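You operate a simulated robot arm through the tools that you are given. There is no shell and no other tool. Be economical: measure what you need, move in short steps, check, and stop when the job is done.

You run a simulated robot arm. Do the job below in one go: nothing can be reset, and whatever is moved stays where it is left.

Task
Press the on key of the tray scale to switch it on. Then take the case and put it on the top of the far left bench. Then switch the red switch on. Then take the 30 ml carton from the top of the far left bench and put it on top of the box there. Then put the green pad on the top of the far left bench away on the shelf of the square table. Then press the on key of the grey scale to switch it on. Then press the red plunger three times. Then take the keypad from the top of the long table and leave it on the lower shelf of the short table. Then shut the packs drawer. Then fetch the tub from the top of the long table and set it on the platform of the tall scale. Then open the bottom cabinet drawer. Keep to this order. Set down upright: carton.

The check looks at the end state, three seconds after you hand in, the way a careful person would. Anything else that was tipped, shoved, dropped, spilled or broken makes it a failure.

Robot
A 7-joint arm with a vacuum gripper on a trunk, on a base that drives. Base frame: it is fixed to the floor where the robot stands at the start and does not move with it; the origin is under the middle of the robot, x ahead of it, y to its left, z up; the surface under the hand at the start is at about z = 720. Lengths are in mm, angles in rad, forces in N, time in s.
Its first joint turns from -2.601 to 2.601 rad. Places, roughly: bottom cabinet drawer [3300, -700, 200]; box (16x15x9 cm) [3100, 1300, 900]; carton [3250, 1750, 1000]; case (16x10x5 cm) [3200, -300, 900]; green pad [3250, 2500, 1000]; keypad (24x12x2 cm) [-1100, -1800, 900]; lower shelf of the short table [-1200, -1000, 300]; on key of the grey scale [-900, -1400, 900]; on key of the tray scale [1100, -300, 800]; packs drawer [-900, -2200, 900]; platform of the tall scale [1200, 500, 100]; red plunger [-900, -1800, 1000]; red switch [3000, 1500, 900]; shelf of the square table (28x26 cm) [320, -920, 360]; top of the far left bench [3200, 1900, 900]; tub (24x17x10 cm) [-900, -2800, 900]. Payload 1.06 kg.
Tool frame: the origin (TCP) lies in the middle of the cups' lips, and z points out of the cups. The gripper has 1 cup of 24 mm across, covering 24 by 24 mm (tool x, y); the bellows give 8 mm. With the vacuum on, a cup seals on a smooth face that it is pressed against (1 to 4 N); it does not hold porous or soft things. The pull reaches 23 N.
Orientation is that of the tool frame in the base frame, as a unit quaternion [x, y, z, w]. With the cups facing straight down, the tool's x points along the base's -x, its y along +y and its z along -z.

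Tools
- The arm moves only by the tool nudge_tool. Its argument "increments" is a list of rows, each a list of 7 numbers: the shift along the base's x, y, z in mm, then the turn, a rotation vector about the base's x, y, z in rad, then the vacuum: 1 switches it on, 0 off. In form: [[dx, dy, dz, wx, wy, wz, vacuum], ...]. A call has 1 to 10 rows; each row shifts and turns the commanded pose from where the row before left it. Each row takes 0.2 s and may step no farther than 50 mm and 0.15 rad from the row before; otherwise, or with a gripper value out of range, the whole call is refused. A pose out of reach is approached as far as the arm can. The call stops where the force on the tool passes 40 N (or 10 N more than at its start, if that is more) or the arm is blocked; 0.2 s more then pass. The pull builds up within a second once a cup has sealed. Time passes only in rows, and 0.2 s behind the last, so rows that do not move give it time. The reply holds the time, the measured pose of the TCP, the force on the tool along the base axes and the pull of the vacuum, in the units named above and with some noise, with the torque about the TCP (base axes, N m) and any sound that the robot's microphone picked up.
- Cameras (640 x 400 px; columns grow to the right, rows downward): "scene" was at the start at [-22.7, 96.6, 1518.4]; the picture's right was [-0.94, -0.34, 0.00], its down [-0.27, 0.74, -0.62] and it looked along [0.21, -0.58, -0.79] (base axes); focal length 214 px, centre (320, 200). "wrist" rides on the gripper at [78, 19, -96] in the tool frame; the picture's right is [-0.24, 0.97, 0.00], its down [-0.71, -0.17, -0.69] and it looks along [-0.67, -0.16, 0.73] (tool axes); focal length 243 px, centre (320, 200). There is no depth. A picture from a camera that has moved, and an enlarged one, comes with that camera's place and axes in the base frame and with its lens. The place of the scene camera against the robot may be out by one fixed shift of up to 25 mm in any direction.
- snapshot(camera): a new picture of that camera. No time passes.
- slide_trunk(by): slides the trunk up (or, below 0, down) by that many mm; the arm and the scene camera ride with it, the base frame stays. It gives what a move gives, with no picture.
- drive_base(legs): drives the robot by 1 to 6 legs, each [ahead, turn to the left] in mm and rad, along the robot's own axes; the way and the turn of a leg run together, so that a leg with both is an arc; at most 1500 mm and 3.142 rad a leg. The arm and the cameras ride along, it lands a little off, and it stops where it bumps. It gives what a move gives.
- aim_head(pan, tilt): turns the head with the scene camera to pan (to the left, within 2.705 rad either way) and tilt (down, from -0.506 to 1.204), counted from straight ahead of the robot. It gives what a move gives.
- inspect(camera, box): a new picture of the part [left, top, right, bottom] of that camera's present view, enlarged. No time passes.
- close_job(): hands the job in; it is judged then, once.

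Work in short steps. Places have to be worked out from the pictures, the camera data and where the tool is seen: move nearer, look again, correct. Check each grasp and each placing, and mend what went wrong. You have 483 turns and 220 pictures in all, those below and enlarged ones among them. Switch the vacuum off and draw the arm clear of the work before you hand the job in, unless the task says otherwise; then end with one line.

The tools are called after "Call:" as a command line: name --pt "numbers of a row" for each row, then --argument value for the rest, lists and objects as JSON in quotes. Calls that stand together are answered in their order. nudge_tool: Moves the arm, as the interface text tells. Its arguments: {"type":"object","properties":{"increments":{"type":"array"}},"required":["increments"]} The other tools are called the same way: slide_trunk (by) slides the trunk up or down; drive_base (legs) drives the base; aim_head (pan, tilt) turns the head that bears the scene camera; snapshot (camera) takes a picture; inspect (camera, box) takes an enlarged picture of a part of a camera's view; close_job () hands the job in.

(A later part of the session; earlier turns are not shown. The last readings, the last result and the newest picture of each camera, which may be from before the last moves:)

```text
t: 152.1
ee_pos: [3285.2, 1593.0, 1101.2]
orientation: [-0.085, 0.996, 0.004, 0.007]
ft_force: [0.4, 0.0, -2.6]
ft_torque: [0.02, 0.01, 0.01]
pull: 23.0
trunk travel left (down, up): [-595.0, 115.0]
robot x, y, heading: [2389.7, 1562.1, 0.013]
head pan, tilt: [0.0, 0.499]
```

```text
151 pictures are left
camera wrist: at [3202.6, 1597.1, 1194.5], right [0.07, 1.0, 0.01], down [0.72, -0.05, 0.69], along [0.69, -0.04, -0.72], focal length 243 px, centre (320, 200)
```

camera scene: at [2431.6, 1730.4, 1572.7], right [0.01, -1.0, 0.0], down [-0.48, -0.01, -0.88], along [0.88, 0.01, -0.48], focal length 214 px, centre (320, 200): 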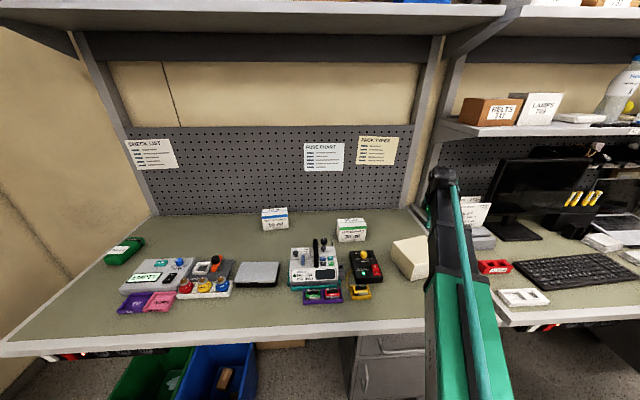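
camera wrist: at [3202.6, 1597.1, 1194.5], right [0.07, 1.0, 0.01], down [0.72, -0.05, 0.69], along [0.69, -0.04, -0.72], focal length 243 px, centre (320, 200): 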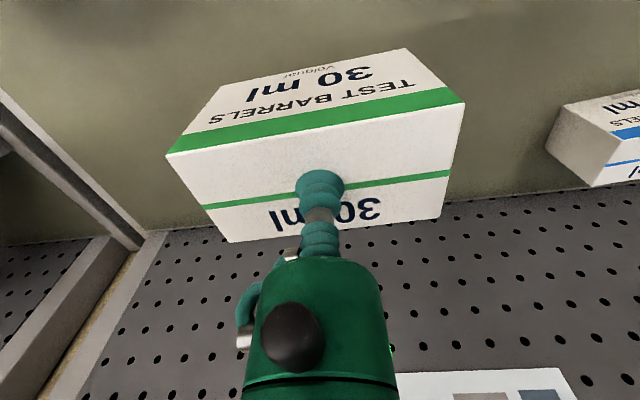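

Held upright (≈2.6 N). I carry it over the box.

Call:
nudge_tool --pt "-26.6 -36.4 0 0 0 0 1" --pt "-26.6 -36.4 0 0 0 0 1" --pt "-26.6 -36.4 0 0 0 0 1" --pt "-26.6 -36.4 0 0 0 0 1" --pt "-26.6 -36.4 0 0 0 0 1" --pt "-26.6 -36.4 0 0 0 0 1" --pt "-26.6 -36.4 0 0 0 0 1"

Call:
snapshot --camera "wrist"

Call:
inspect --camera "scene" --box '[340, 180, 500, 280]'

```text
t: 153.7
ee_pos: [3099.5, 1338.2, 1100.6]
orientation: [-0.085, 0.996, 0.003, 0.007]
ft_force: [-0.5, 0.0, -3.5]
ft_torque: [0.02, 0.0, -0.03]
pull: 22.5
trunk travel left (down, up): [-595.0, 115.0]
robot x, y, heading: [2390.5, 1561.6, 0.014]
head pan, tilt: [0.0, 0.499]
```

```text
150 pictures are left
camera wrist: at [3017.1, 1342.9, 1195.2], right [0.07, 1.0, 0.01], down [0.72, -0.05, 0.69], along [0.69, -0.04, -0.72], focal length 243 px, centre (320, 200)
```

wrist: 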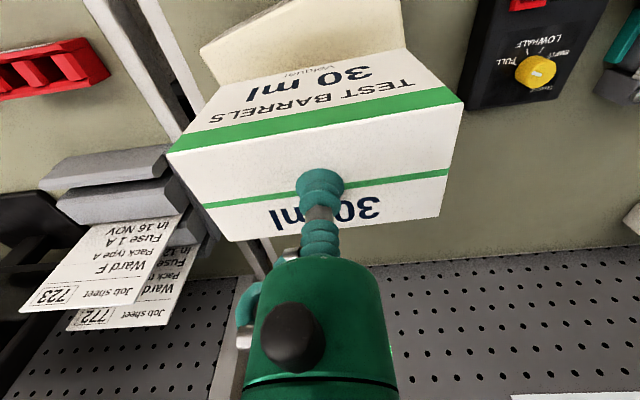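

```text
4.00 times, centred on (420, 230) of scene
camera zoom: at [2431.5, 1729.8, 1572.8], right [0.01, -1.0, 0.0], down [-0.48, -0.01, -0.88], along [0.88, 0.01, -0.48], focal length 858 px, centre (-80, 80)
```

zoom: 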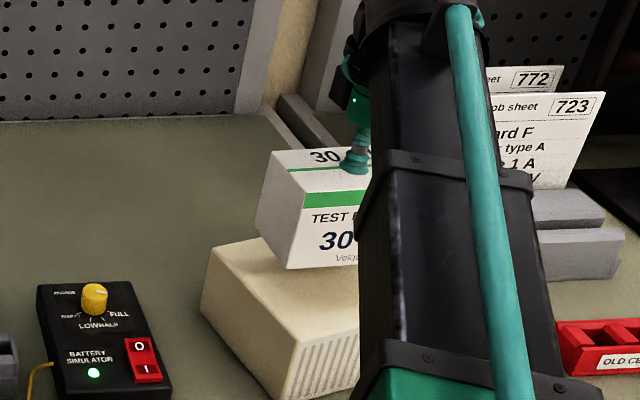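

Positioned over the box. Lower gently.

Call:
nudge_tool --pt "0 0 -20 0 0 0 1" --pt "0 0 -8 0 0 0 1" --pt "0 0 -4 0 0 0 1" --pt "0 0 -3 0 0 0 1"

```text
t: 154.7
ee_pos: [3100.0, 1339.8, 1065.8]
orientation: [-0.086, 0.996, 0.003, 0.007]
ft_force: [-1.2, 0.4, -2.6]
ft_torque: [-0.01, 0.0, -0.04]
pull: 22.6
trunk travel left (down, up): [-595.0, 115.0]
robot x, y, heading: [2388.3, 1561.8, 0.015]
head pan, tilt: [0.0, 0.499]
```

Call:
nudge_tool --pt "0 0 -3 0 0 0 1" --pt "0 0 -2 0 0 0 1" --pt "0 0 -2 0 0 0 1"

```text
t: 155.5
ee_pos: [3100.7, 1339.4, 1059.7]
orientation: [-0.087, 0.996, 0.004, 0.007]
ft_force: [1.8, 0.7, 0.8]
ft_torque: [-0.03, 0.02, -0.01]
pull: 22.7
trunk travel left (down, up): [-595.0, 115.0]
robot x, y, heading: [2392.0, 1564.1, 0.013]
head pan, tilt: [0.0, 0.499]
```

Contact beginning; 2 mm more, then release.

Call:
nudge_tool --pt "0 0 -2 0 0 0 1" --pt "0 0 0 0 0 0 0" --pt "0 0 0 0 0 0 0" --pt "0 0 0 0 0 0 0" --pt "0 0 0 0 0 0 0" --pt "0 0 5 0 0 0 0" --pt "0 0 25 0 0 0 0" --pt "0 0 45 0 0 0 0" --pt "-20 40 20 0 0 0 0"

Call:
snapshot --camera "wrist"

Call:
inspect --camera "scene" --box '[340, 180, 500, 280]'

```text
t: 157.5
ee_pos: [3078.8, 1379.1, 1152.7]
orientation: [-0.086, 0.996, 0.003, 0.007]
ft_force: [-1.0, 0.0, 0.8]
ft_torque: [0.01, -0.01, -0.02]
pull: 0.1
trunk travel left (down, up): [-595.0, 115.0]
robot x, y, heading: [2392.6, 1561.1, 0.013]
head pan, tilt: [0.0, 0.499]
```

```text
148 pictures are left
camera wrist: at [2995.4, 1382.8, 1246.5], right [0.06, 1.0, 0.01], down [0.72, -0.05, 0.69], along [0.69, -0.04, -0.72], focal length 243 px, centre (320, 200)
```

wrist: 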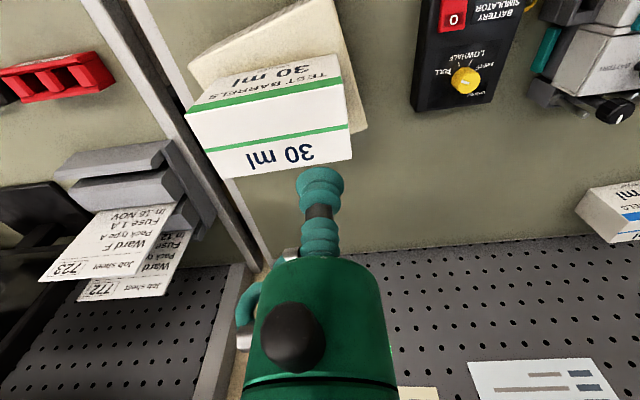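

```text
4.00 times, centred on (420, 230) of scene
camera zoom: at [2431.2, 1730.6, 1572.7], right [0.01, -1.0, 0.0], down [-0.48, -0.01, -0.88], along [0.88, 0.01, -0.48], focal length 858 px, centre (-80, 80)
```

zoom: 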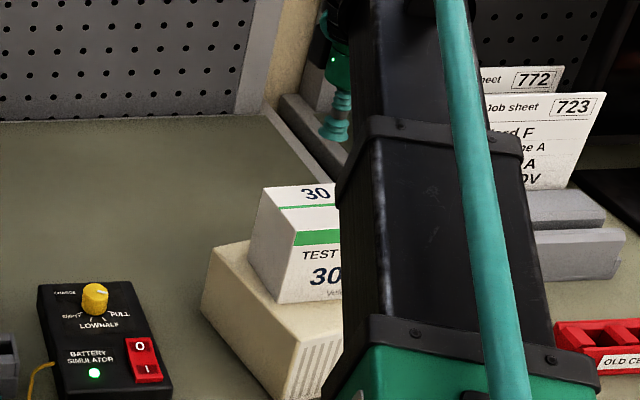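

Carton stands upright on the box. Next the green pad: I back off, and drive to ≈(2380, 2450).

Call:
drive_base --legs '[[-700, 0], [0, 0.9], [1110, 0], [0, -0.91]]'

Call:
snapshot --camera "wrist"

Call:
snapshot --camera "scene"

```text
t: 171.3
ee_pos: [3052.3, 2249.0, 1152.3]
orientation: [-0.083, 0.997, 0.003, 0.007]
ft_force: [-0.2, 0.1, -0.8]
ft_torque: [0.0, 0.01, 0.02]
pull: 0.1
trunk travel left (down, up): [-595.0, 115.0]
robot x, y, heading: [2364.5, 2434.7, 0.013]
head pan, tilt: [0.0, 0.499]
```

```text
146 pictures are left
camera wrist: at [2969.5, 2252.5, 1246.2], right [0.07, 1.0, 0.01], down [0.72, -0.06, 0.69], along [0.69, -0.04, -0.72], focal length 243 px, centre (320, 200)
```

wrist: 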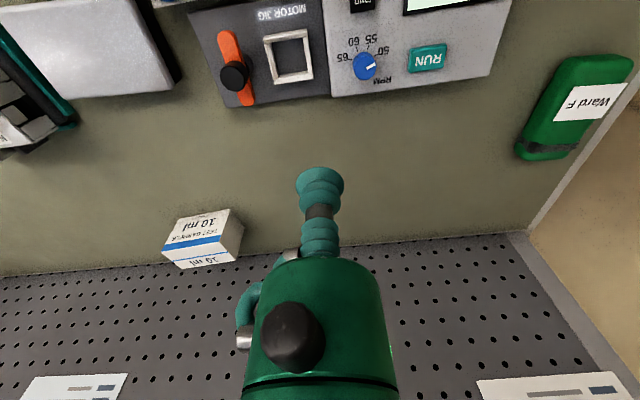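

```text
145 pictures are left
camera scene: at [2406.2, 2602.7, 1572.8], right [0.01, -1.0, 0.0], down [-0.48, 0.0, -0.88], along [0.88, 0.01, -0.48], focal length 214 px, centre (320, 200)
```

scene: 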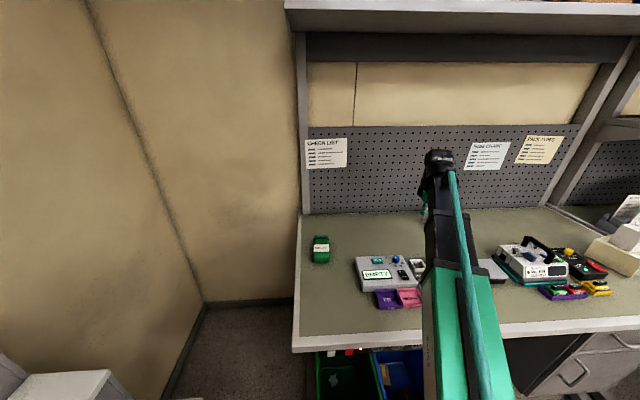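

Green pad with a "Ward F" label at ≈(3140, 2620). I move the tool closer.

Call:
nudge_tool --pt "4 44 -12 0 0 0 0" --pt "4 44 -12 0 0 0 0" --pt "4 44 -12 0 0 0 0" --pt "4 44 -12 0 0 0 0" --pt "4 44 -12 0 0 0 0" --pt "4 44 -12 0 0 0 0" --pt "4 44 -12 0 0 0 0" --pt "4 35 -12 0 0 0 0"

Call:
snapshot --camera "wrist"

```text
t: 173.1
ee_pos: [3083.6, 2591.7, 1057.6]
orientation: [-0.084, 0.996, 0.004, 0.008]
ft_force: [-0.1, -0.1, 0.1]
ft_torque: [0.01, 0.04, 0.03]
pull: 0.0
trunk travel left (down, up): [-595.0, 115.0]
robot x, y, heading: [2367.7, 2435.3, 0.006]
head pan, tilt: [0.0, 0.499]
```

```text
144 pictures are left
camera wrist: at [3001.4, 2596.2, 1151.7], right [0.07, 1.0, 0.01], down [0.72, -0.06, 0.69], along [0.69, -0.04, -0.72], focal length 243 px, centre (320, 200)
```

wrist: 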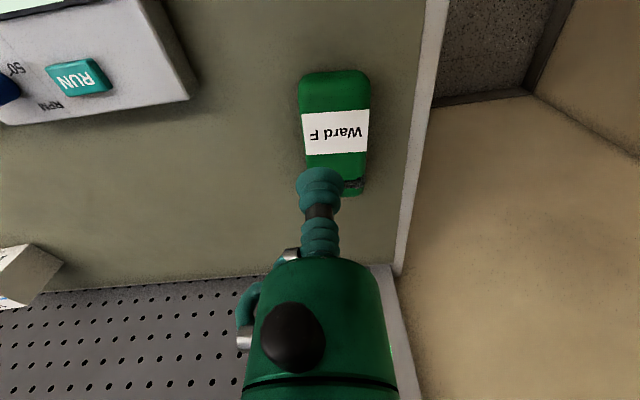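

Label centre triangulates to (3120, 2606, 934). I lower onto it with vacuum on.

Call:
nudge_tool --pt "18 7 -40 0 0 0 0" --pt "18 8 -40 0 0 0 0" --pt "0 0 -28 0 0 0 1" --pt "0 0 -8 0 0 0 1" --pt "0 0 -5 0 0 0 1" --pt "0 0 0 0 0 0 1"

```text
t: 174.5
ee_pos: [3120.3, 2605.4, 936.1]
orientation: [-0.084, 0.996, 0.003, 0.008]
ft_force: [-0.9, 0.8, -0.3]
ft_torque: [0.0, -0.01, 0.0]
pull: 0.1
trunk travel left (down, up): [-595.0, 115.0]
robot x, y, heading: [2365.6, 2436.2, 0.012]
head pan, tilt: [0.0, 0.499]
```

Call:
nudge_tool --pt "0 0 -4 0 0 0 1" --pt "0 0 -4 0 0 0 1" --pt "0 0 -3 0 0 0 1"

Call:
snapshot --camera "wrist"

```text
t: 175.3
ee_pos: [3120.3, 2606.9, 924.7]
orientation: [-0.083, 0.996, 0.003, 0.007]
ft_force: [0.1, -0.5, 7.3]
ft_torque: [-0.11, 0.15, -0.03]
pull: 22.7
trunk travel left (down, up): [-595.0, 115.0]
robot x, y, heading: [2362.3, 2433.9, 0.009]
head pan, tilt: [0.0, 0.499]
```

```text
143 pictures are left
camera wrist: at [3037.2, 2610.4, 1019.2], right [0.07, 1.0, 0.01], down [0.72, -0.06, 0.7], along [0.69, -0.04, -0.72], focal length 243 px, centre (320, 200)
```

wrist: 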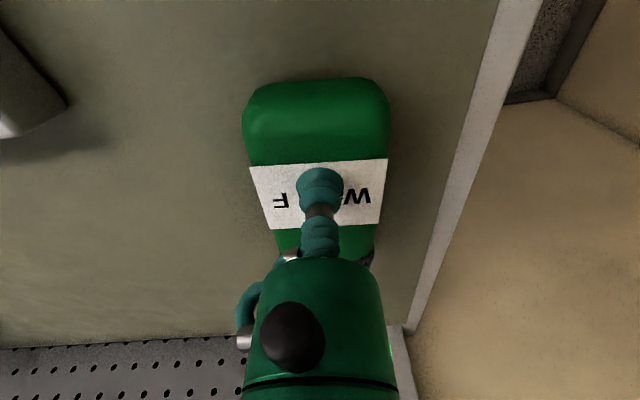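

Sealed on the label. Lift.

Call:
nudge_tool --pt "0 0 6 0 0 0 1" --pt "0 0 20 0 0 0 1" --pt "0 0 40 0 0 0 1" --pt "0 0 45 0 0 0 1" --pt "-20 -20 40 0 0 0 1" --pt "-40 -20 0 0 0 0 1" --pt "-40 -20 0 0 0 0 1"

Call:
snapshot --camera "wrist"

```text
t: 176.9
ee_pos: [3019.6, 2546.4, 1075.8]
orientation: [-0.085, 0.996, 0.004, 0.007]
ft_force: [-0.3, 0.1, -2.6]
ft_torque: [-0.02, 0.08, -0.03]
pull: 22.6
trunk travel left (down, up): [-595.0, 115.0]
robot x, y, heading: [2364.4, 2434.7, 0.01]
head pan, tilt: [0.0, 0.499]
```

```text
142 pictures are left
camera wrist: at [2936.8, 2550.4, 1169.2], right [0.07, 1.0, 0.01], down [0.72, -0.06, 0.69], along [0.69, -0.04, -0.72], focal length 243 px, centre (320, 200)
```

wrist: 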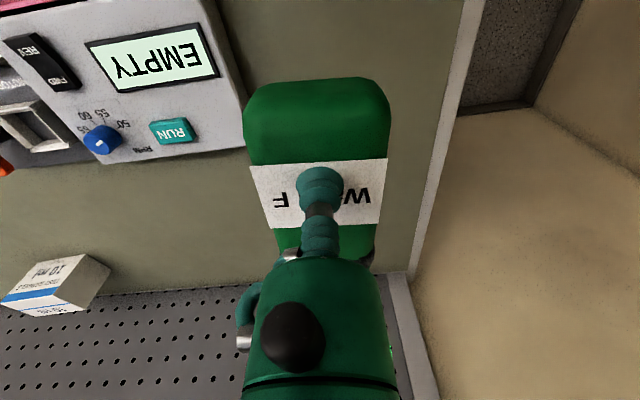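

Pad held. Now travel to the square table: back out, turn, and drive diagonally to the open lane near (-60, 1000).

Call:
drive_base --legs '[[-400, 0], [0, -2.53], [1240, 0], [1240, 0]]'

```text
t: 197.1
ee_pos: [-537.3, 545.5, 1076.2]
orientation: [0.925, 0.38, -0.006, 0.005]
ft_force: [0.2, 0.5, -2.3]
ft_torque: [0.04, -0.11, 0.02]
pull: 23.1
trunk travel left (down, up): [-595.0, 115.0]
robot x, y, heading: [-66.4, 1010.8, -2.524]
head pan, tilt: [0.0, 0.499]
```

Call:
drive_base --legs '[[0, 0.955], [500, 0]]'

Call:
aim_head --pan 0.3 --tilt 0.6

Call:
snapshot --camera "scene"

```text
t: 202.5
ee_pos: [48.9, -140.8, 1074.9]
orientation: [0.645, 0.764, -0.003, 0.007]
ft_force: [0.5, 0.2, -2.8]
ft_torque: [0.11, -0.02, -0.02]
pull: 23.1
trunk travel left (down, up): [-595.0, 115.0]
robot x, y, heading: [-64.5, 519.3, -1.563]
head pan, tilt: [0.0, 0.499]
```

```text
t: 203.3
ee_pos: [49.0, -139.4, 1076.3]
orientation: [0.646, 0.764, -0.003, 0.007]
ft_force: [-0.2, 0.1, -2.8]
ft_torque: [0.1, 0.02, -0.03]
pull: 22.7
trunk travel left (down, up): [-595.0, 115.0]
robot x, y, heading: [-60.4, 516.0, -1.559]
head pan, tilt: [0.3, 0.6]
```

```text
141 pictures are left
camera scene: at [132.3, 475.7, 1563.7], right [-0.95, -0.3, 0.0], down [-0.17, 0.54, -0.83], along [0.25, -0.79, -0.56], focal length 214 px, centre (320, 200)
```

scene: 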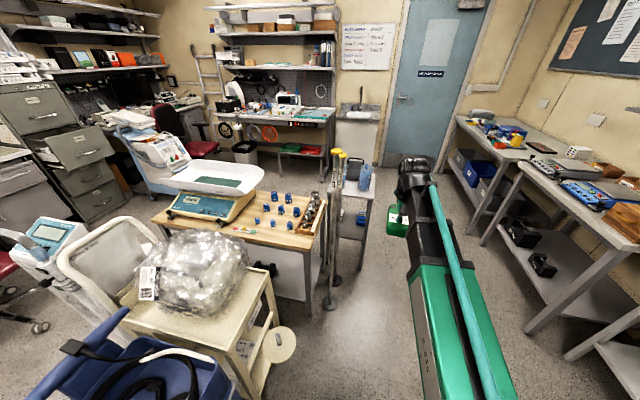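

I zoom on the square table and the poles next to it.

Call:
inspect --camera "scene" --box '[280, 130, 440, 320]'

```text
2.11 times, centred on (360, 225) of scene
camera zoom: at [132.3, 475.7, 1563.7], right [-0.95, -0.3, 0.0], down [-0.17, 0.54, -0.83], along [0.25, -0.79, -0.56], focal length 452 px, centre (236, 147)
```

zoom: 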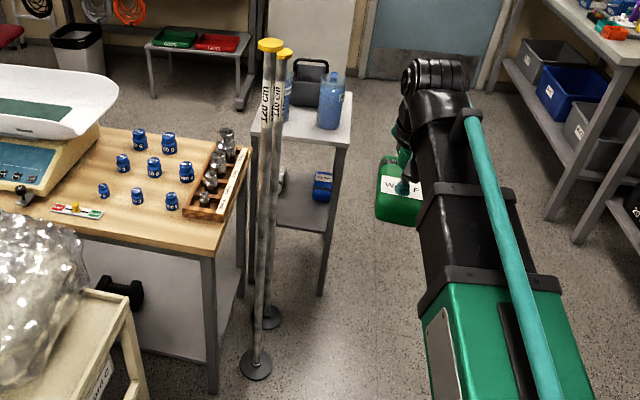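

Two free-standing poles (≈(340,-409) and (346,-614)) guard the north side; the table's top is ≈770 high, shelf ≈360. I'll approach from the west: raise, then drive to about (-470, -760).

Call:
slide_trunk --by 110

Call:
drive_base --legs '[[0, -0.3], [670, 0]]'

Call:
aim_head --pan 0.9 --tilt 0.8

Call:
snapshot --camera "scene"

Call:
aim_head --pan -0.5 --tilt 0.7

Call:
snapshot --camera "scene"

```text
t: 204.7
ee_pos: [48.6, -140.0, 1185.0]
orientation: [0.646, 0.764, -0.002, 0.007]
ft_force: [0.3, 0.2, -3.8]
ft_torque: [0.11, 0.0, 0.0]
pull: 22.9
trunk travel left (down, up): [-705.0, 5.0]
robot x, y, heading: [-59.5, 518.4, -1.567]
head pan, tilt: [0.3, 0.6]
```

```text
t: 209.4
ee_pos: [-344.6, -785.8, 1185.0]
orientation: [0.752, 0.659, -0.004, 0.006]
ft_force: [0.0, 0.7, -2.2]
ft_torque: [0.1, -0.04, 0.02]
pull: 23.1
trunk travel left (down, up): [-705.0, 5.0]
robot x, y, heading: [-256.2, -127.6, -1.868]
head pan, tilt: [0.3, 0.6]
```

```text
t: 210.4
ee_pos: [-344.3, -784.6, 1185.1]
orientation: [0.753, 0.658, -0.004, 0.006]
ft_force: [0.3, 0.1, -3.1]
ft_torque: [0.1, -0.08, -0.01]
pull: 22.9
trunk travel left (down, up): [-705.0, 5.0]
robot x, y, heading: [-251.6, -123.1, -1.868]
head pan, tilt: [0.901, 0.799]
```

```text
139 pictures are left
camera scene: at [-36.2, -201.3, 1656.8], right [-0.82, -0.57, 0.0], down [-0.41, 0.59, -0.7], along [0.4, -0.57, -0.72], focal length 214 px, centre (320, 200)
```

scene: 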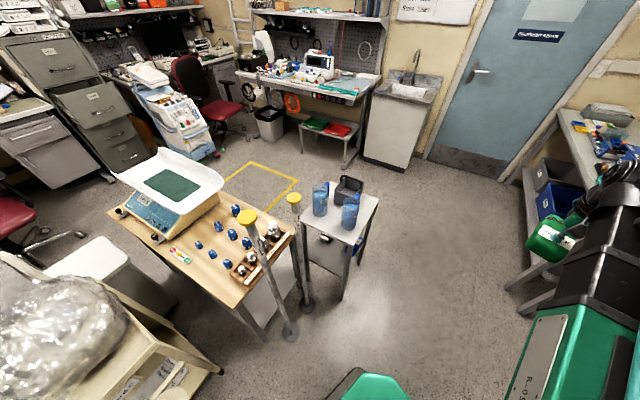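

```text
t: 211.9
ee_pos: [-345.1, -785.0, 1185.4]
orientation: [0.753, 0.658, -0.004, 0.007]
ft_force: [0.1, 0.6, -2.0]
ft_torque: [0.12, -0.05, -0.02]
pull: 23.1
trunk travel left (down, up): [-705.0, 5.0]
robot x, y, heading: [-254.6, -125.8, -1.865]
head pan, tilt: [-0.499, 0.7]
```

```text
138 pictures are left
camera scene: at [-142.6, -194.7, 1665.0], right [-0.7, 0.71, 0.0], down [0.46, 0.45, -0.76], along [-0.54, -0.54, -0.64], focal length 214 px, centre (320, 200)
```

scene: 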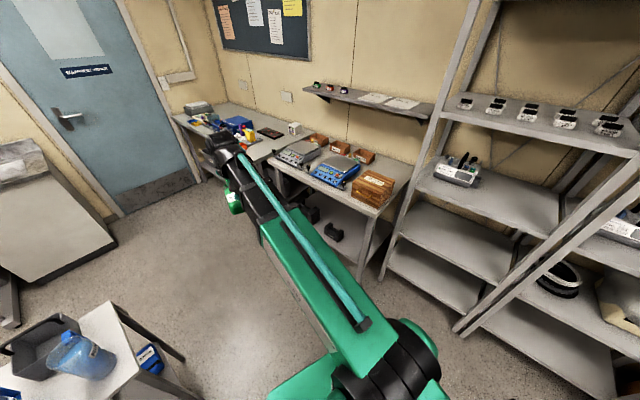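

Room west of the table is sufficient (tables' front at x≈-1080). I drive to (-470, -830) and turn to face the square table.

Call:
drive_base --legs '[[736, 0], [0, 1.755]]'

Call:
aim_head --pan 0.0 --tilt 0.9

Call:
snapshot --camera "scene"

```text
t: 220.2
ee_pos: [196.0, -794.0, 1185.3]
orientation: [-0.028, 1.0, 0.002, 0.007]
ft_force: [0.1, 0.8, -2.8]
ft_torque: [0.01, 0.11, -0.02]
pull: 23.3
trunk travel left (down, up): [-705.0, 5.0]
robot x, y, heading: [-474.7, -829.2, -0.106]
head pan, tilt: [-0.499, 0.7]
```

```text
t: 221.1
ee_pos: [195.2, -794.5, 1184.3]
orientation: [-0.027, 1.0, 0.003, 0.007]
ft_force: [0.0, -0.1, -1.8]
ft_torque: [0.04, 0.12, 0.0]
pull: 23.0
trunk travel left (down, up): [-705.0, 5.0]
robot x, y, heading: [-469.2, -830.2, -0.112]
head pan, tilt: [0.0, 0.901]
```

```text
137 pictures are left
camera scene: at [-423.3, -665.6, 1648.9], right [-0.11, -0.99, 0.0], down [-0.78, 0.08, -0.62], along [0.62, -0.07, -0.78], focal length 214 px, centre (320, 200)
```

scene: 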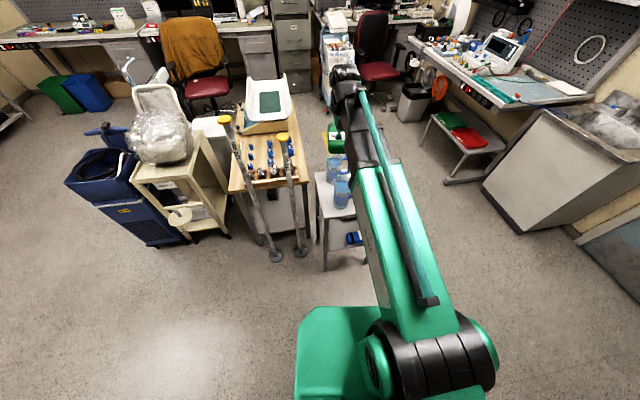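

Lowering the arm here would be too tight, so I'll approach from the south, where there is more room: drive to (-100,-1700), then reverse into (330,-1900) and turn to face the table.

Call:
drive_base --legs '[[0, -1.06], [945, 0], [0, -2.41]]'

Call:
aim_head --pan 2.6 --tilt 0.7

Call:
snapshot --camera "scene"

```text
t: 234.4
ee_pos: [-727.8, -1517.4, 1185.2]
orientation: [0.991, -0.134, -0.008, 0.001]
ft_force: [0.2, -0.5, -2.4]
ft_torque: [-0.06, -0.11, 0.0]
pull: 23.5
trunk travel left (down, up): [-705.0, 5.0]
robot x, y, heading: [-86.4, -1700.1, 2.718]
head pan, tilt: [0.0, 0.901]
```

```text
t: 236.8
ee_pos: [-727.2, -1518.6, 1184.2]
orientation: [0.991, -0.134, -0.007, 0.003]
ft_force: [-0.3, -0.4, -2.8]
ft_torque: [-0.05, -0.1, 0.02]
pull: 23.7
trunk travel left (down, up): [-705.0, 5.0]
robot x, y, heading: [-86.8, -1692.0, 2.711]
head pan, tilt: [2.601, 0.7]
```

```text
136 pictures are left
camera scene: at [-71.1, -1940.6, 1665.0], right [-0.82, -0.57, 0.0], down [-0.36, 0.53, -0.76], along [0.43, -0.63, -0.64], focal length 214 px, centre (320, 200)
```

scene: 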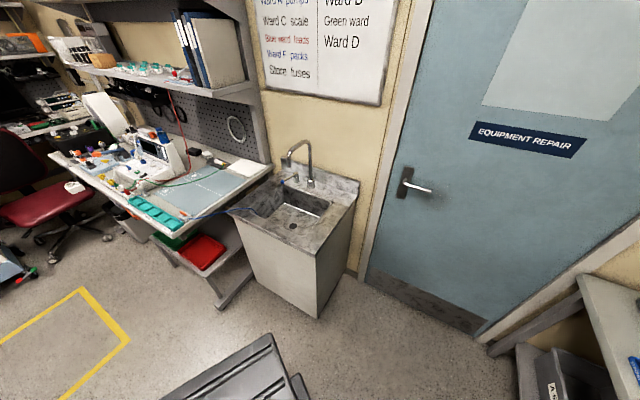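

Sink front at y≈-2400, stool at (979,-2112): enough room. Reverse 460 mm and turn right to face north.

Call:
drive_base --legs '[[-460, 0], [0, -1.14]]'

Call:
aim_head --pan -0.2 --tilt 0.9

Call:
snapshot --camera "scene"

Call:
snapshot --camera "wrist"

```text
t: 242.4
ee_pos: [225.8, -1230.3, 1185.1]
orientation: [0.764, -0.646, -0.008, -0.003]
ft_force: [-0.1, -0.1, -2.8]
ft_torque: [-0.11, -0.04, -0.02]
pull: 22.8
trunk travel left (down, up): [-705.0, 5.0]
robot x, y, heading: [333.1, -1887.1, 1.576]
head pan, tilt: [2.601, 0.7]
```

```text
t: 244.8
ee_pos: [226.5, -1230.0, 1185.2]
orientation: [0.763, -0.646, -0.007, -0.003]
ft_force: [0.3, 0.6, -2.9]
ft_torque: [-0.15, 0.0, -0.02]
pull: 22.8
trunk travel left (down, up): [-705.0, 5.0]
robot x, y, heading: [336.8, -1886.9, 1.577]
head pan, tilt: [-0.201, 0.901]
```

```text
135 pictures are left
camera scene: at [176.1, -1860.7, 1648.9], right [0.98, -0.19, 0.0], down [-0.15, -0.77, -0.62], along [0.12, 0.61, -0.78], focal length 214 px, centre (320, 200)
```

scene: 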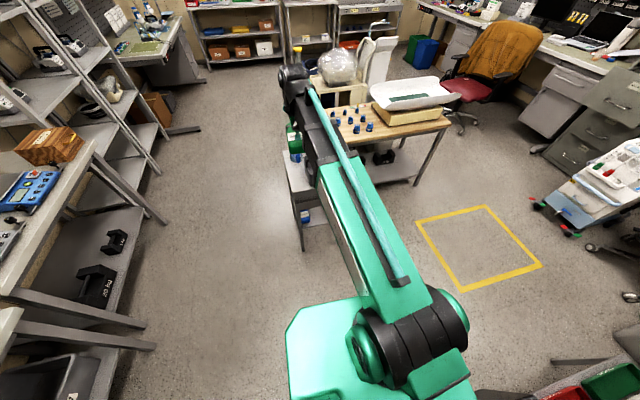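

```text
134 pictures are left
camera wrist: at [219.0, -1312.1, 1279.0], right [-1.0, 0.07, 0.01], down [0.06, 0.72, 0.69], along [0.04, 0.69, -0.72], focal length 243 px, centre (320, 200)
```

wrist: 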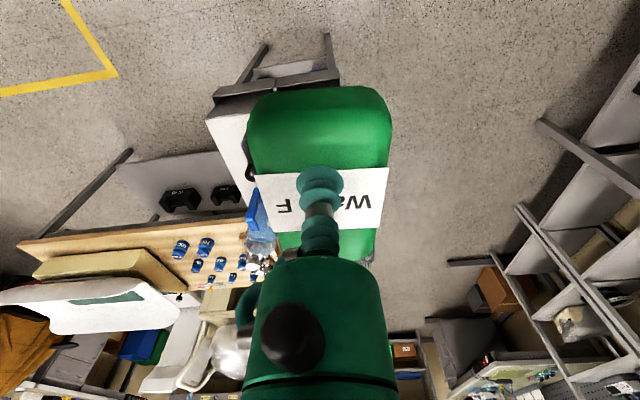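

I lower the trunk to look under the table top with the wrist camera.

Call:
slide_trunk --by -480

Call:
snapshot --camera "wrist"

Call:
snapshot --camera "scene"

```text
refused: -480 is not a number from -400 to 400
```

```text
133 pictures are left
camera wrist: at [219.0, -1312.1, 1279.0], right [-1.0, 0.07, 0.01], down [0.06, 0.72, 0.69], along [0.04, 0.69, -0.72], focal length 243 px, centre (320, 200)
```

wrist: 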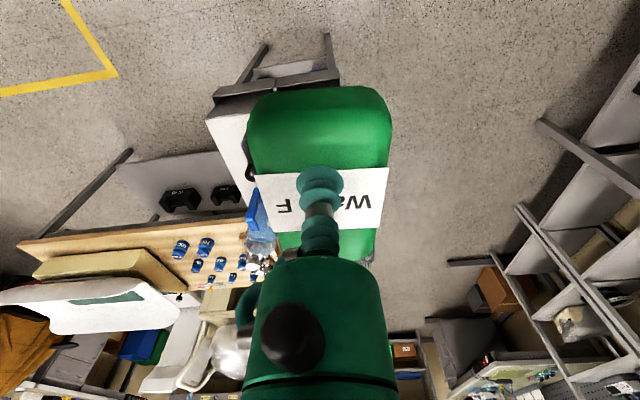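

```text
132 pictures are left
camera scene: at [176.1, -1860.7, 1648.9], right [0.98, -0.19, 0.0], down [-0.15, -0.77, -0.62], along [0.12, 0.61, -0.78], focal length 214 px, centre (320, 200)
```

scene: 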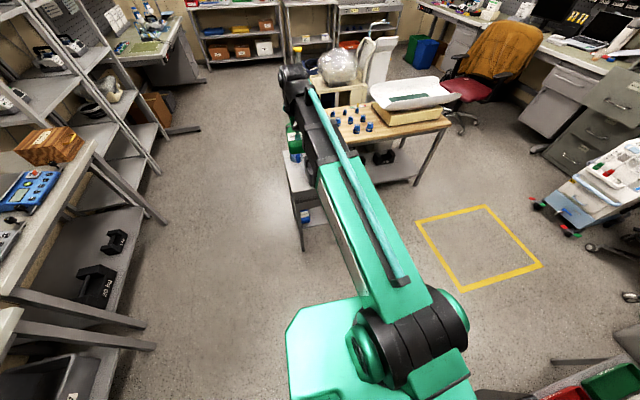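

Limit is 400 per slide. The table's south edge looks to be at y≈-1145, so I first back 60 mm, then lower 400.

Call:
drive_base --legs '[[-70, 0]]'

Call:
slide_trunk --by -400

Call:
snapshot --camera "wrist"

Call:
snapshot --camera "scene"

```text
t: 245.9
ee_pos: [225.3, -1301.5, 1186.1]
orientation: [0.763, -0.646, -0.008, -0.003]
ft_force: [-0.3, 0.6, -3.3]
ft_torque: [-0.13, 0.0, -0.02]
pull: 23.0
trunk travel left (down, up): [-705.0, 5.0]
robot x, y, heading: [334.4, -1955.3, 1.58]
head pan, tilt: [-0.201, 0.901]
```

```text
t: 249.7
ee_pos: [226.5, -1298.5, 785.8]
orientation: [0.763, -0.646, -0.007, -0.002]
ft_force: [0.4, -0.5, -2.5]
ft_torque: [-0.12, -0.03, 0.02]
pull: 22.5
trunk travel left (down, up): [-305.0, 405.0]
robot x, y, heading: [335.2, -1957.7, 1.582]
head pan, tilt: [-0.201, 0.901]
```

```text
131 pictures are left
camera wrist: at [219.4, -1381.9, 879.0], right [-1.0, 0.07, 0.01], down [0.06, 0.72, 0.69], along [0.04, 0.69, -0.72], focal length 243 px, centre (320, 200)
```

wrist: 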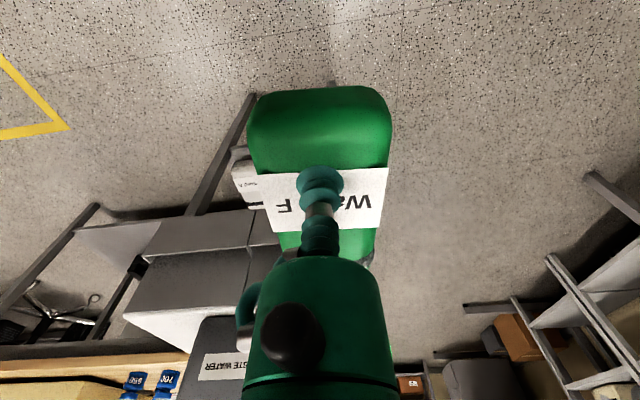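

```text
130 pictures are left
camera scene: at [176.6, -1930.4, 1248.9], right [0.98, -0.19, 0.0], down [-0.15, -0.77, -0.62], along [0.12, 0.61, -0.78], focal length 214 px, centre (320, 200)
```

scene: 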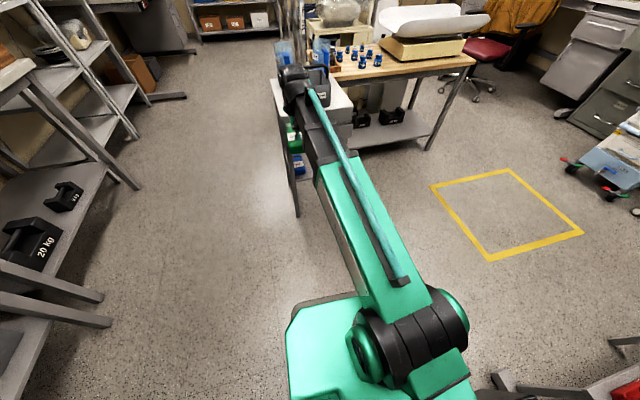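

I lower further so the scene camera can see under the top.

Call:
slide_trunk --by -180

Call:
aim_head --pan -0.1 --tilt 0.5

Call:
snapshot --camera "scene"

Call:
snapshot --camera "wrist"

```text
t: 251.7
ee_pos: [226.3, -1300.1, 603.7]
orientation: [0.764, -0.646, -0.007, -0.002]
ft_force: [-0.4, 0.2, -2.9]
ft_torque: [-0.14, -0.02, -0.02]
pull: 23.2
trunk travel left (down, up): [-125.0, 585.0]
robot x, y, heading: [338.9, -1959.4, 1.58]
head pan, tilt: [-0.201, 0.901]
```

```text
t: 252.6
ee_pos: [225.0, -1300.2, 603.7]
orientation: [0.763, -0.646, -0.007, -0.002]
ft_force: [-0.3, 0.6, -1.9]
ft_torque: [-0.14, 0.0, 0.01]
pull: 22.9
trunk travel left (down, up): [-125.0, 585.0]
robot x, y, heading: [339.0, -1953.7, 1.574]
head pan, tilt: [-0.099, 0.499]
```

```text
129 pictures are left
camera scene: at [170.5, -1914.0, 1102.7], right [1.0, -0.09, 0.0], down [-0.04, -0.48, -0.88], along [0.08, 0.87, -0.48], focal length 214 px, centre (320, 200)
```

scene: 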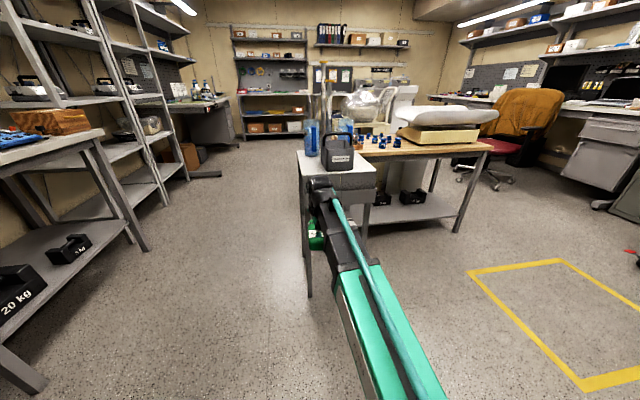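

```text
128 pictures are left
camera wrist: at [219.4, -1381.9, 699.0], right [-1.0, 0.07, 0.01], down [0.06, 0.72, 0.69], along [0.04, 0.69, -0.72], focal length 243 px, centre (320, 200)
```

wrist: 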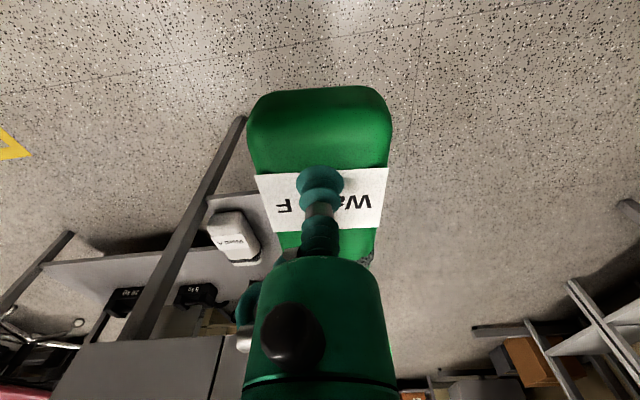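

A white "Ward A" item stands on the east part of the shelf (≈(418,-999)). I shift the arm −x to see the west part.

Call:
nudge_tool --pt "-45 0 0 0 0 0 1" --pt "-45 0 0 0 0 0 1" --pt "-45 0 0 0 0 0 1" --pt "-45 0 0 0 0 0 1"

Call:
snapshot --camera "wrist"

Call:
inspect --camera "scene" --box '[270, 120, 430, 300]'

```text
t: 253.6
ee_pos: [45.7, -1300.6, 605.1]
orientation: [0.763, -0.647, -0.007, -0.003]
ft_force: [-0.6, -0.1, -2.3]
ft_torque: [-0.11, 0.01, -0.01]
pull: 23.2
trunk travel left (down, up): [-125.0, 585.0]
robot x, y, heading: [332.7, -1953.2, 1.579]
head pan, tilt: [-0.099, 0.499]
```

```text
127 pictures are left
camera wrist: at [39.5, -1382.5, 698.8], right [-1.0, 0.07, 0.01], down [0.06, 0.72, 0.69], along [0.04, 0.69, -0.72], focal length 243 px, centre (320, 200)
```

wrist: 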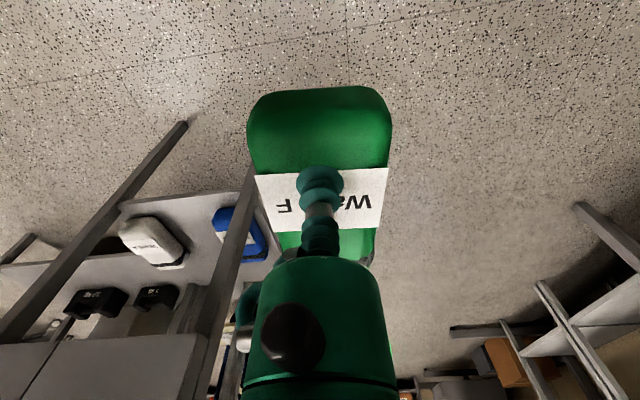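

```text
2.22 times, centred on (350, 210) of scene
camera zoom: at [170.7, -1913.9, 1102.8], right [1.0, -0.09, 0.0], down [-0.04, -0.48, -0.88], along [0.08, 0.87, -0.48], focal length 477 px, centre (253, 178)
```

zoom: 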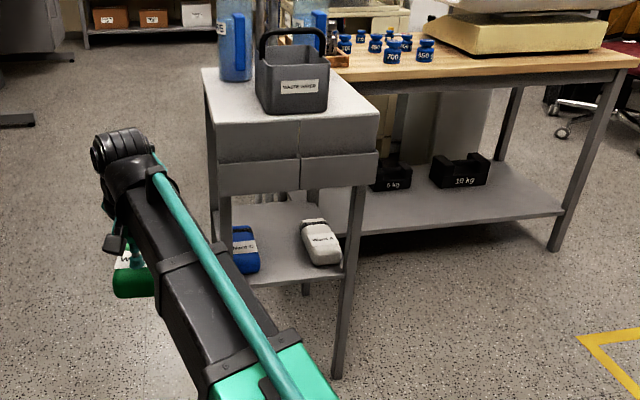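

The table has drawer fronts down to z≈646, so only ≈280 mm opening; "Ward C" (blue, SW) and "Ward A" (white, E) are on the shelf, the NW quarter is free. I'll insert from the west with the tool tilted ~0.45 rad and the pad's long side across. First I set that posture here in the open: yaw +90°.

Call:
nudge_tool --pt "0 -5 0 0 0 0.14 1" --pt "0 -5 0 0 0 0.14 1" --pt "0 0 0 0 0 0.14 1" --pt "0 0 0 0 0 0.14 1" --pt "0 0 0 0 0 0.14 1" --pt "0 0 0 0 0 0.14 1" --pt "0 0 0 0 0 0.14 1" --pt "0 0 0 0 0 0.14 1" --pt "0 0 0 0 0 0.14 1" --pt "0 0 0 0 0 0.14 1"

Call:
nudge_tool --pt "0 0 0 0 0 0.14 1" --pt "0 0 0 0.1 0 0 1" --pt "0 0 0 0.1 0 0 1" --pt "0 0 0 0.1 0 0 1" --pt "0 0 0 0.15 0 0 1"

Call:
snapshot --camera "wrist"

Call:
inspect --camera "scene" --box '[240, 130, 440, 300]'

```text
t: 255.8
ee_pos: [44.8, -1309.7, 604.5]
orientation: [1.0, -0.002, -0.006, 0.003]
ft_force: [-0.8, -0.5, -2.9]
ft_torque: [-0.01, -0.12, -0.02]
pull: 23.1
trunk travel left (down, up): [-125.0, 585.0]
robot x, y, heading: [335.7, -1956.1, 1.58]
head pan, tilt: [-0.099, 0.499]
```

```text
t: 257.0
ee_pos: [45.2, -1310.6, 606.3]
orientation: [0.973, 0.067, 0.008, -0.22]
ft_force: [1.1, 0.1, -2.4]
ft_torque: [-0.05, -0.12, -0.02]
pull: 22.7
trunk travel left (down, up): [-125.0, 585.0]
robot x, y, heading: [335.0, -1957.2, 1.575]
head pan, tilt: [-0.099, 0.499]
```

```text
125 pictures are left
camera wrist: at [126.2, -1358.5, 686.5], right [-0.1, -0.9, -0.43], down [-0.72, -0.23, 0.66], along [-0.69, 0.37, -0.62], focal length 243 px, centre (320, 200)
```

wrist: 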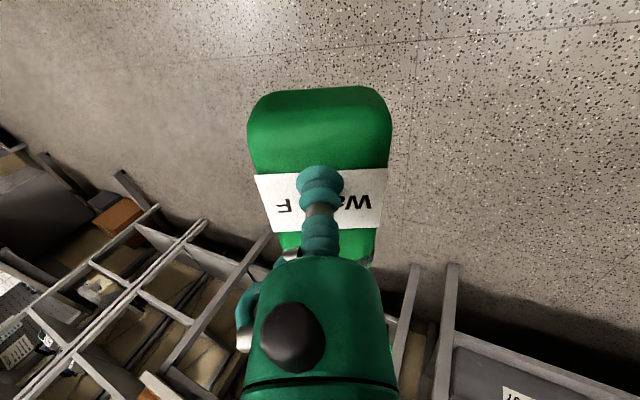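

```text
2.35 times, centred on (340, 215) of scene
camera zoom: at [170.4, -1913.9, 1102.7], right [1.0, -0.09, 0.0], down [-0.04, -0.48, -0.88], along [0.08, 0.87, -0.48], focal length 505 px, centre (273, 165)
```

zoom: 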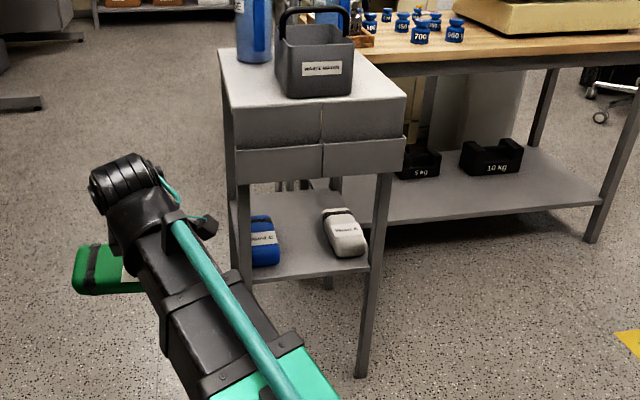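

Posture works. I add a bit more tilt, centre the arm in front of the robot and raise the trunk for travel.

Call:
nudge_tool --pt "45 0 0 0.12 0 0 1" --pt "45 0 0 0 0 0 1" --pt "45 0 0 0 0 0 1" --pt "45 0 0 0 0 0 1" --pt "45 0 0 0 0 0 1"

Call:
slide_trunk --by 400

Call:
slide_trunk --by 180

```text
t: 258.2
ee_pos: [271.1, -1310.3, 605.1]
orientation: [0.958, 0.067, 0.013, -0.278]
ft_force: [-0.2, 0.5, -2.5]
ft_torque: [-0.06, -0.15, -0.01]
pull: 23.7
trunk travel left (down, up): [-125.0, 585.0]
robot x, y, heading: [334.9, -1950.4, 1.58]
head pan, tilt: [-0.099, 0.499]
```

```text
t: 262.0
ee_pos: [270.3, -1310.2, 1004.3]
orientation: [0.958, 0.067, 0.013, -0.277]
ft_force: [-0.5, 0.4, -3.1]
ft_torque: [-0.04, -0.11, 0.0]
pull: 23.0
trunk travel left (down, up): [-525.0, 185.0]
robot x, y, heading: [334.4, -1958.2, 1.581]
head pan, tilt: [-0.099, 0.499]
```

```text
t: 264.0
ee_pos: [271.6, -1308.9, 1184.5]
orientation: [0.958, 0.066, 0.013, -0.277]
ft_force: [0.0, 0.5, -2.2]
ft_torque: [-0.02, -0.14, -0.01]
pull: 23.1
trunk travel left (down, up): [-705.0, 5.0]
robot x, y, heading: [335.7, -1955.3, 1.576]
head pan, tilt: [-0.099, 0.499]
```

I drive to (-470, -960) and turn to face the west side of the table.

Call:
drive_base --legs '[[0, 0.675], [1280, 0], [0, -2.13], [-110, 0]]'

Call:
aim_head --pan 0.1 --tilt 0.9

Call:
snapshot --camera "scene"

```text
t: 278.1
ee_pos: [56.3, -837.1, 1185.3]
orientation: [0.761, -0.586, 0.194, -0.2]
ft_force: [-0.7, 0.3, -3.0]
ft_torque: [-0.12, -0.01, 0.01]
pull: 23.2
trunk travel left (down, up): [-705.0, 5.0]
robot x, y, heading: [-579.0, -977.4, 0.127]
head pan, tilt: [-0.099, 0.499]
```

```text
t: 278.9
ee_pos: [56.7, -836.3, 1183.7]
orientation: [0.761, -0.586, 0.193, -0.199]
ft_force: [0.2, -0.3, -3.1]
ft_torque: [-0.13, 0.02, 0.01]
pull: 22.9
trunk travel left (down, up): [-705.0, 5.0]
robot x, y, heading: [-577.2, -977.8, 0.125]
head pan, tilt: [0.099, 0.901]
```

```text
123 pictures are left
camera scene: at [-572.3, -800.1, 1648.9], right [0.22, -0.97, 0.0], down [-0.76, -0.18, -0.62], along [0.61, 0.14, -0.78], focal length 214 px, centre (320, 200)
```

scene: 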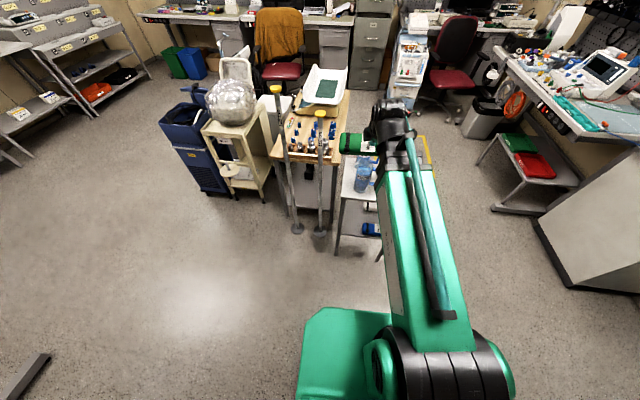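

TCP at x≈56, clear of the table edge (186). Lower 400 and look.

Call:
slide_trunk --by -400

Call:
slide_trunk --by -180

Call:
aim_head --pan 0.0 --tilt 0.6

Call:
snapshot --camera "scene"

Call:
inspect --camera "scene" --box '[240, 130, 440, 300]'

Call:
snapshot --camera "wrist"

```text
t: 282.8
ee_pos: [56.4, -836.5, 785.1]
orientation: [0.761, -0.586, 0.193, -0.199]
ft_force: [-0.2, 0.8, -2.4]
ft_torque: [-0.11, 0.02, -0.01]
pull: 22.6
trunk travel left (down, up): [-305.0, 405.0]
robot x, y, heading: [-576.0, -979.7, 0.125]
head pan, tilt: [0.099, 0.901]
```

```text
t: 284.8
ee_pos: [57.0, -836.2, 603.6]
orientation: [0.761, -0.586, 0.194, -0.2]
ft_force: [-0.1, -0.2, -2.1]
ft_torque: [-0.14, 0.08, 0.02]
pull: 22.9
trunk travel left (down, up): [-125.0, 585.0]
robot x, y, heading: [-577.1, -976.9, 0.126]
head pan, tilt: [0.099, 0.901]
```

```text
t: 285.6
ee_pos: [57.5, -835.1, 605.7]
orientation: [0.761, -0.586, 0.194, -0.2]
ft_force: [0.4, -0.3, -2.6]
ft_torque: [-0.13, 0.0, -0.02]
pull: 22.7
trunk travel left (down, up): [-125.0, 585.0]
robot x, y, heading: [-573.8, -977.7, 0.128]
head pan, tilt: [0.0, 0.6]
```

```text
122 pictures are left
camera scene: at [-558.4, -805.9, 1093.6], right [0.13, -0.99, 0.0], down [-0.56, -0.07, -0.82], along [0.82, 0.1, -0.57], focal length 214 px, centre (320, 200)
```

scene: 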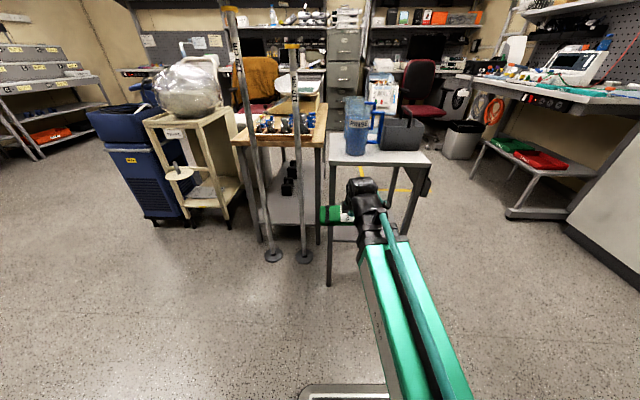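

```text
2.35 times, centred on (340, 215) of scene
camera zoom: at [-558.4, -805.9, 1093.6], right [0.13, -0.99, 0.0], down [-0.56, -0.07, -0.82], along [0.82, 0.1, -0.57], focal length 505 px, centre (273, 165)
```

zoom: 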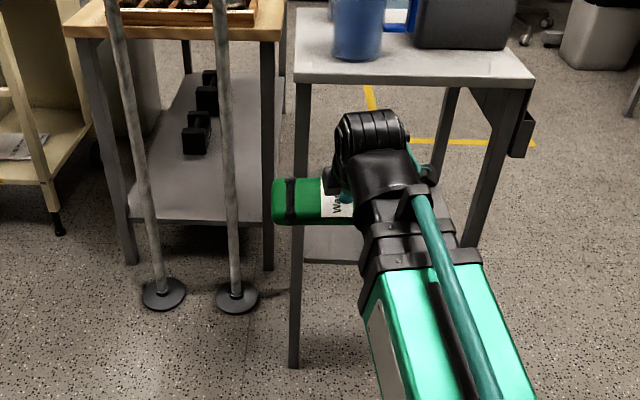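

```text
120 pictures are left
camera wrist: at [8.1, -924.4, 679.3], right [-0.85, 0.0, -0.53], down [-0.39, 0.67, 0.63], along [0.36, 0.74, -0.57], focal length 243 px, centre (320, 200)
```

wrist: 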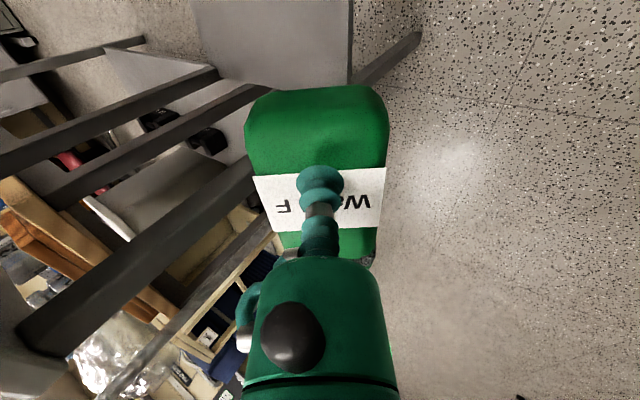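

From the west the opening is actually high (underside ≈750), so a vertical tool fits. Shelf's west edge is x≈157, NW leg (157,-785). I undo the tilt and lower further while still outside.

Call:
nudge_tool --pt "0 -11 0 -0.0165 0.1415 0 1" --pt "0 -11 0 -0.0165 0.1415 0 1" --pt "0 -11 0 -0.0165 0.1415 0 1" --pt "0 -11 0 -0.0165 0.1415 0 1"

Call:
slide_trunk --by -120

Call:
snapshot --camera "wrist"

Call:
inspect --camera "scene" --box '[240, 130, 440, 300]'

```text
t: 286.6
ee_pos: [55.3, -880.7, 604.4]
orientation: [0.792, -0.611, -0.009, -0.003]
ft_force: [0.1, 0.3, -1.2]
ft_torque: [-0.12, -0.05, 0.0]
pull: 22.8
trunk travel left (down, up): [-125.0, 585.0]
robot x, y, heading: [-576.4, -977.8, 0.128]
head pan, tilt: [0.0, 0.6]
```

```text
t: 288.1
ee_pos: [55.2, -881.0, 483.2]
orientation: [0.79, -0.613, -0.008, -0.002]
ft_force: [-0.7, 0.0, -2.1]
ft_torque: [-0.11, -0.03, -0.02]
pull: 23.1
trunk travel left (down, up): [-5.0, 705.0]
robot x, y, heading: [-581.4, -978.0, 0.131]
head pan, tilt: [0.0, 0.6]
```

```text
119 pictures are left
camera wrist: at [57.3, -962.5, 577.8], right [-1.0, -0.02, 0.01], down [-0.01, 0.72, 0.7], along [-0.02, 0.7, -0.72], focal length 243 px, centre (320, 200)
```

wrist: 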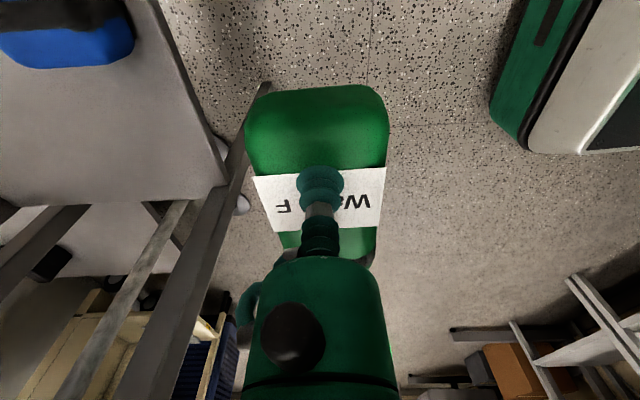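

```text
2.35 times, centred on (340, 215) of scene
camera zoom: at [-558.4, -805.9, 973.7], right [0.13, -0.99, 0.0], down [-0.56, -0.07, -0.83], along [0.82, 0.1, -0.57], focal length 505 px, centre (273, 165)
```

zoom: 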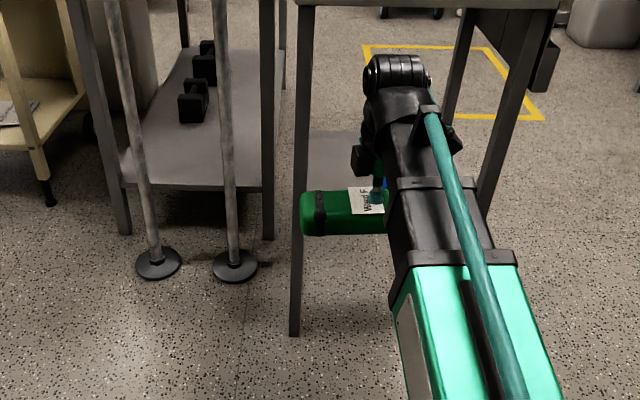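

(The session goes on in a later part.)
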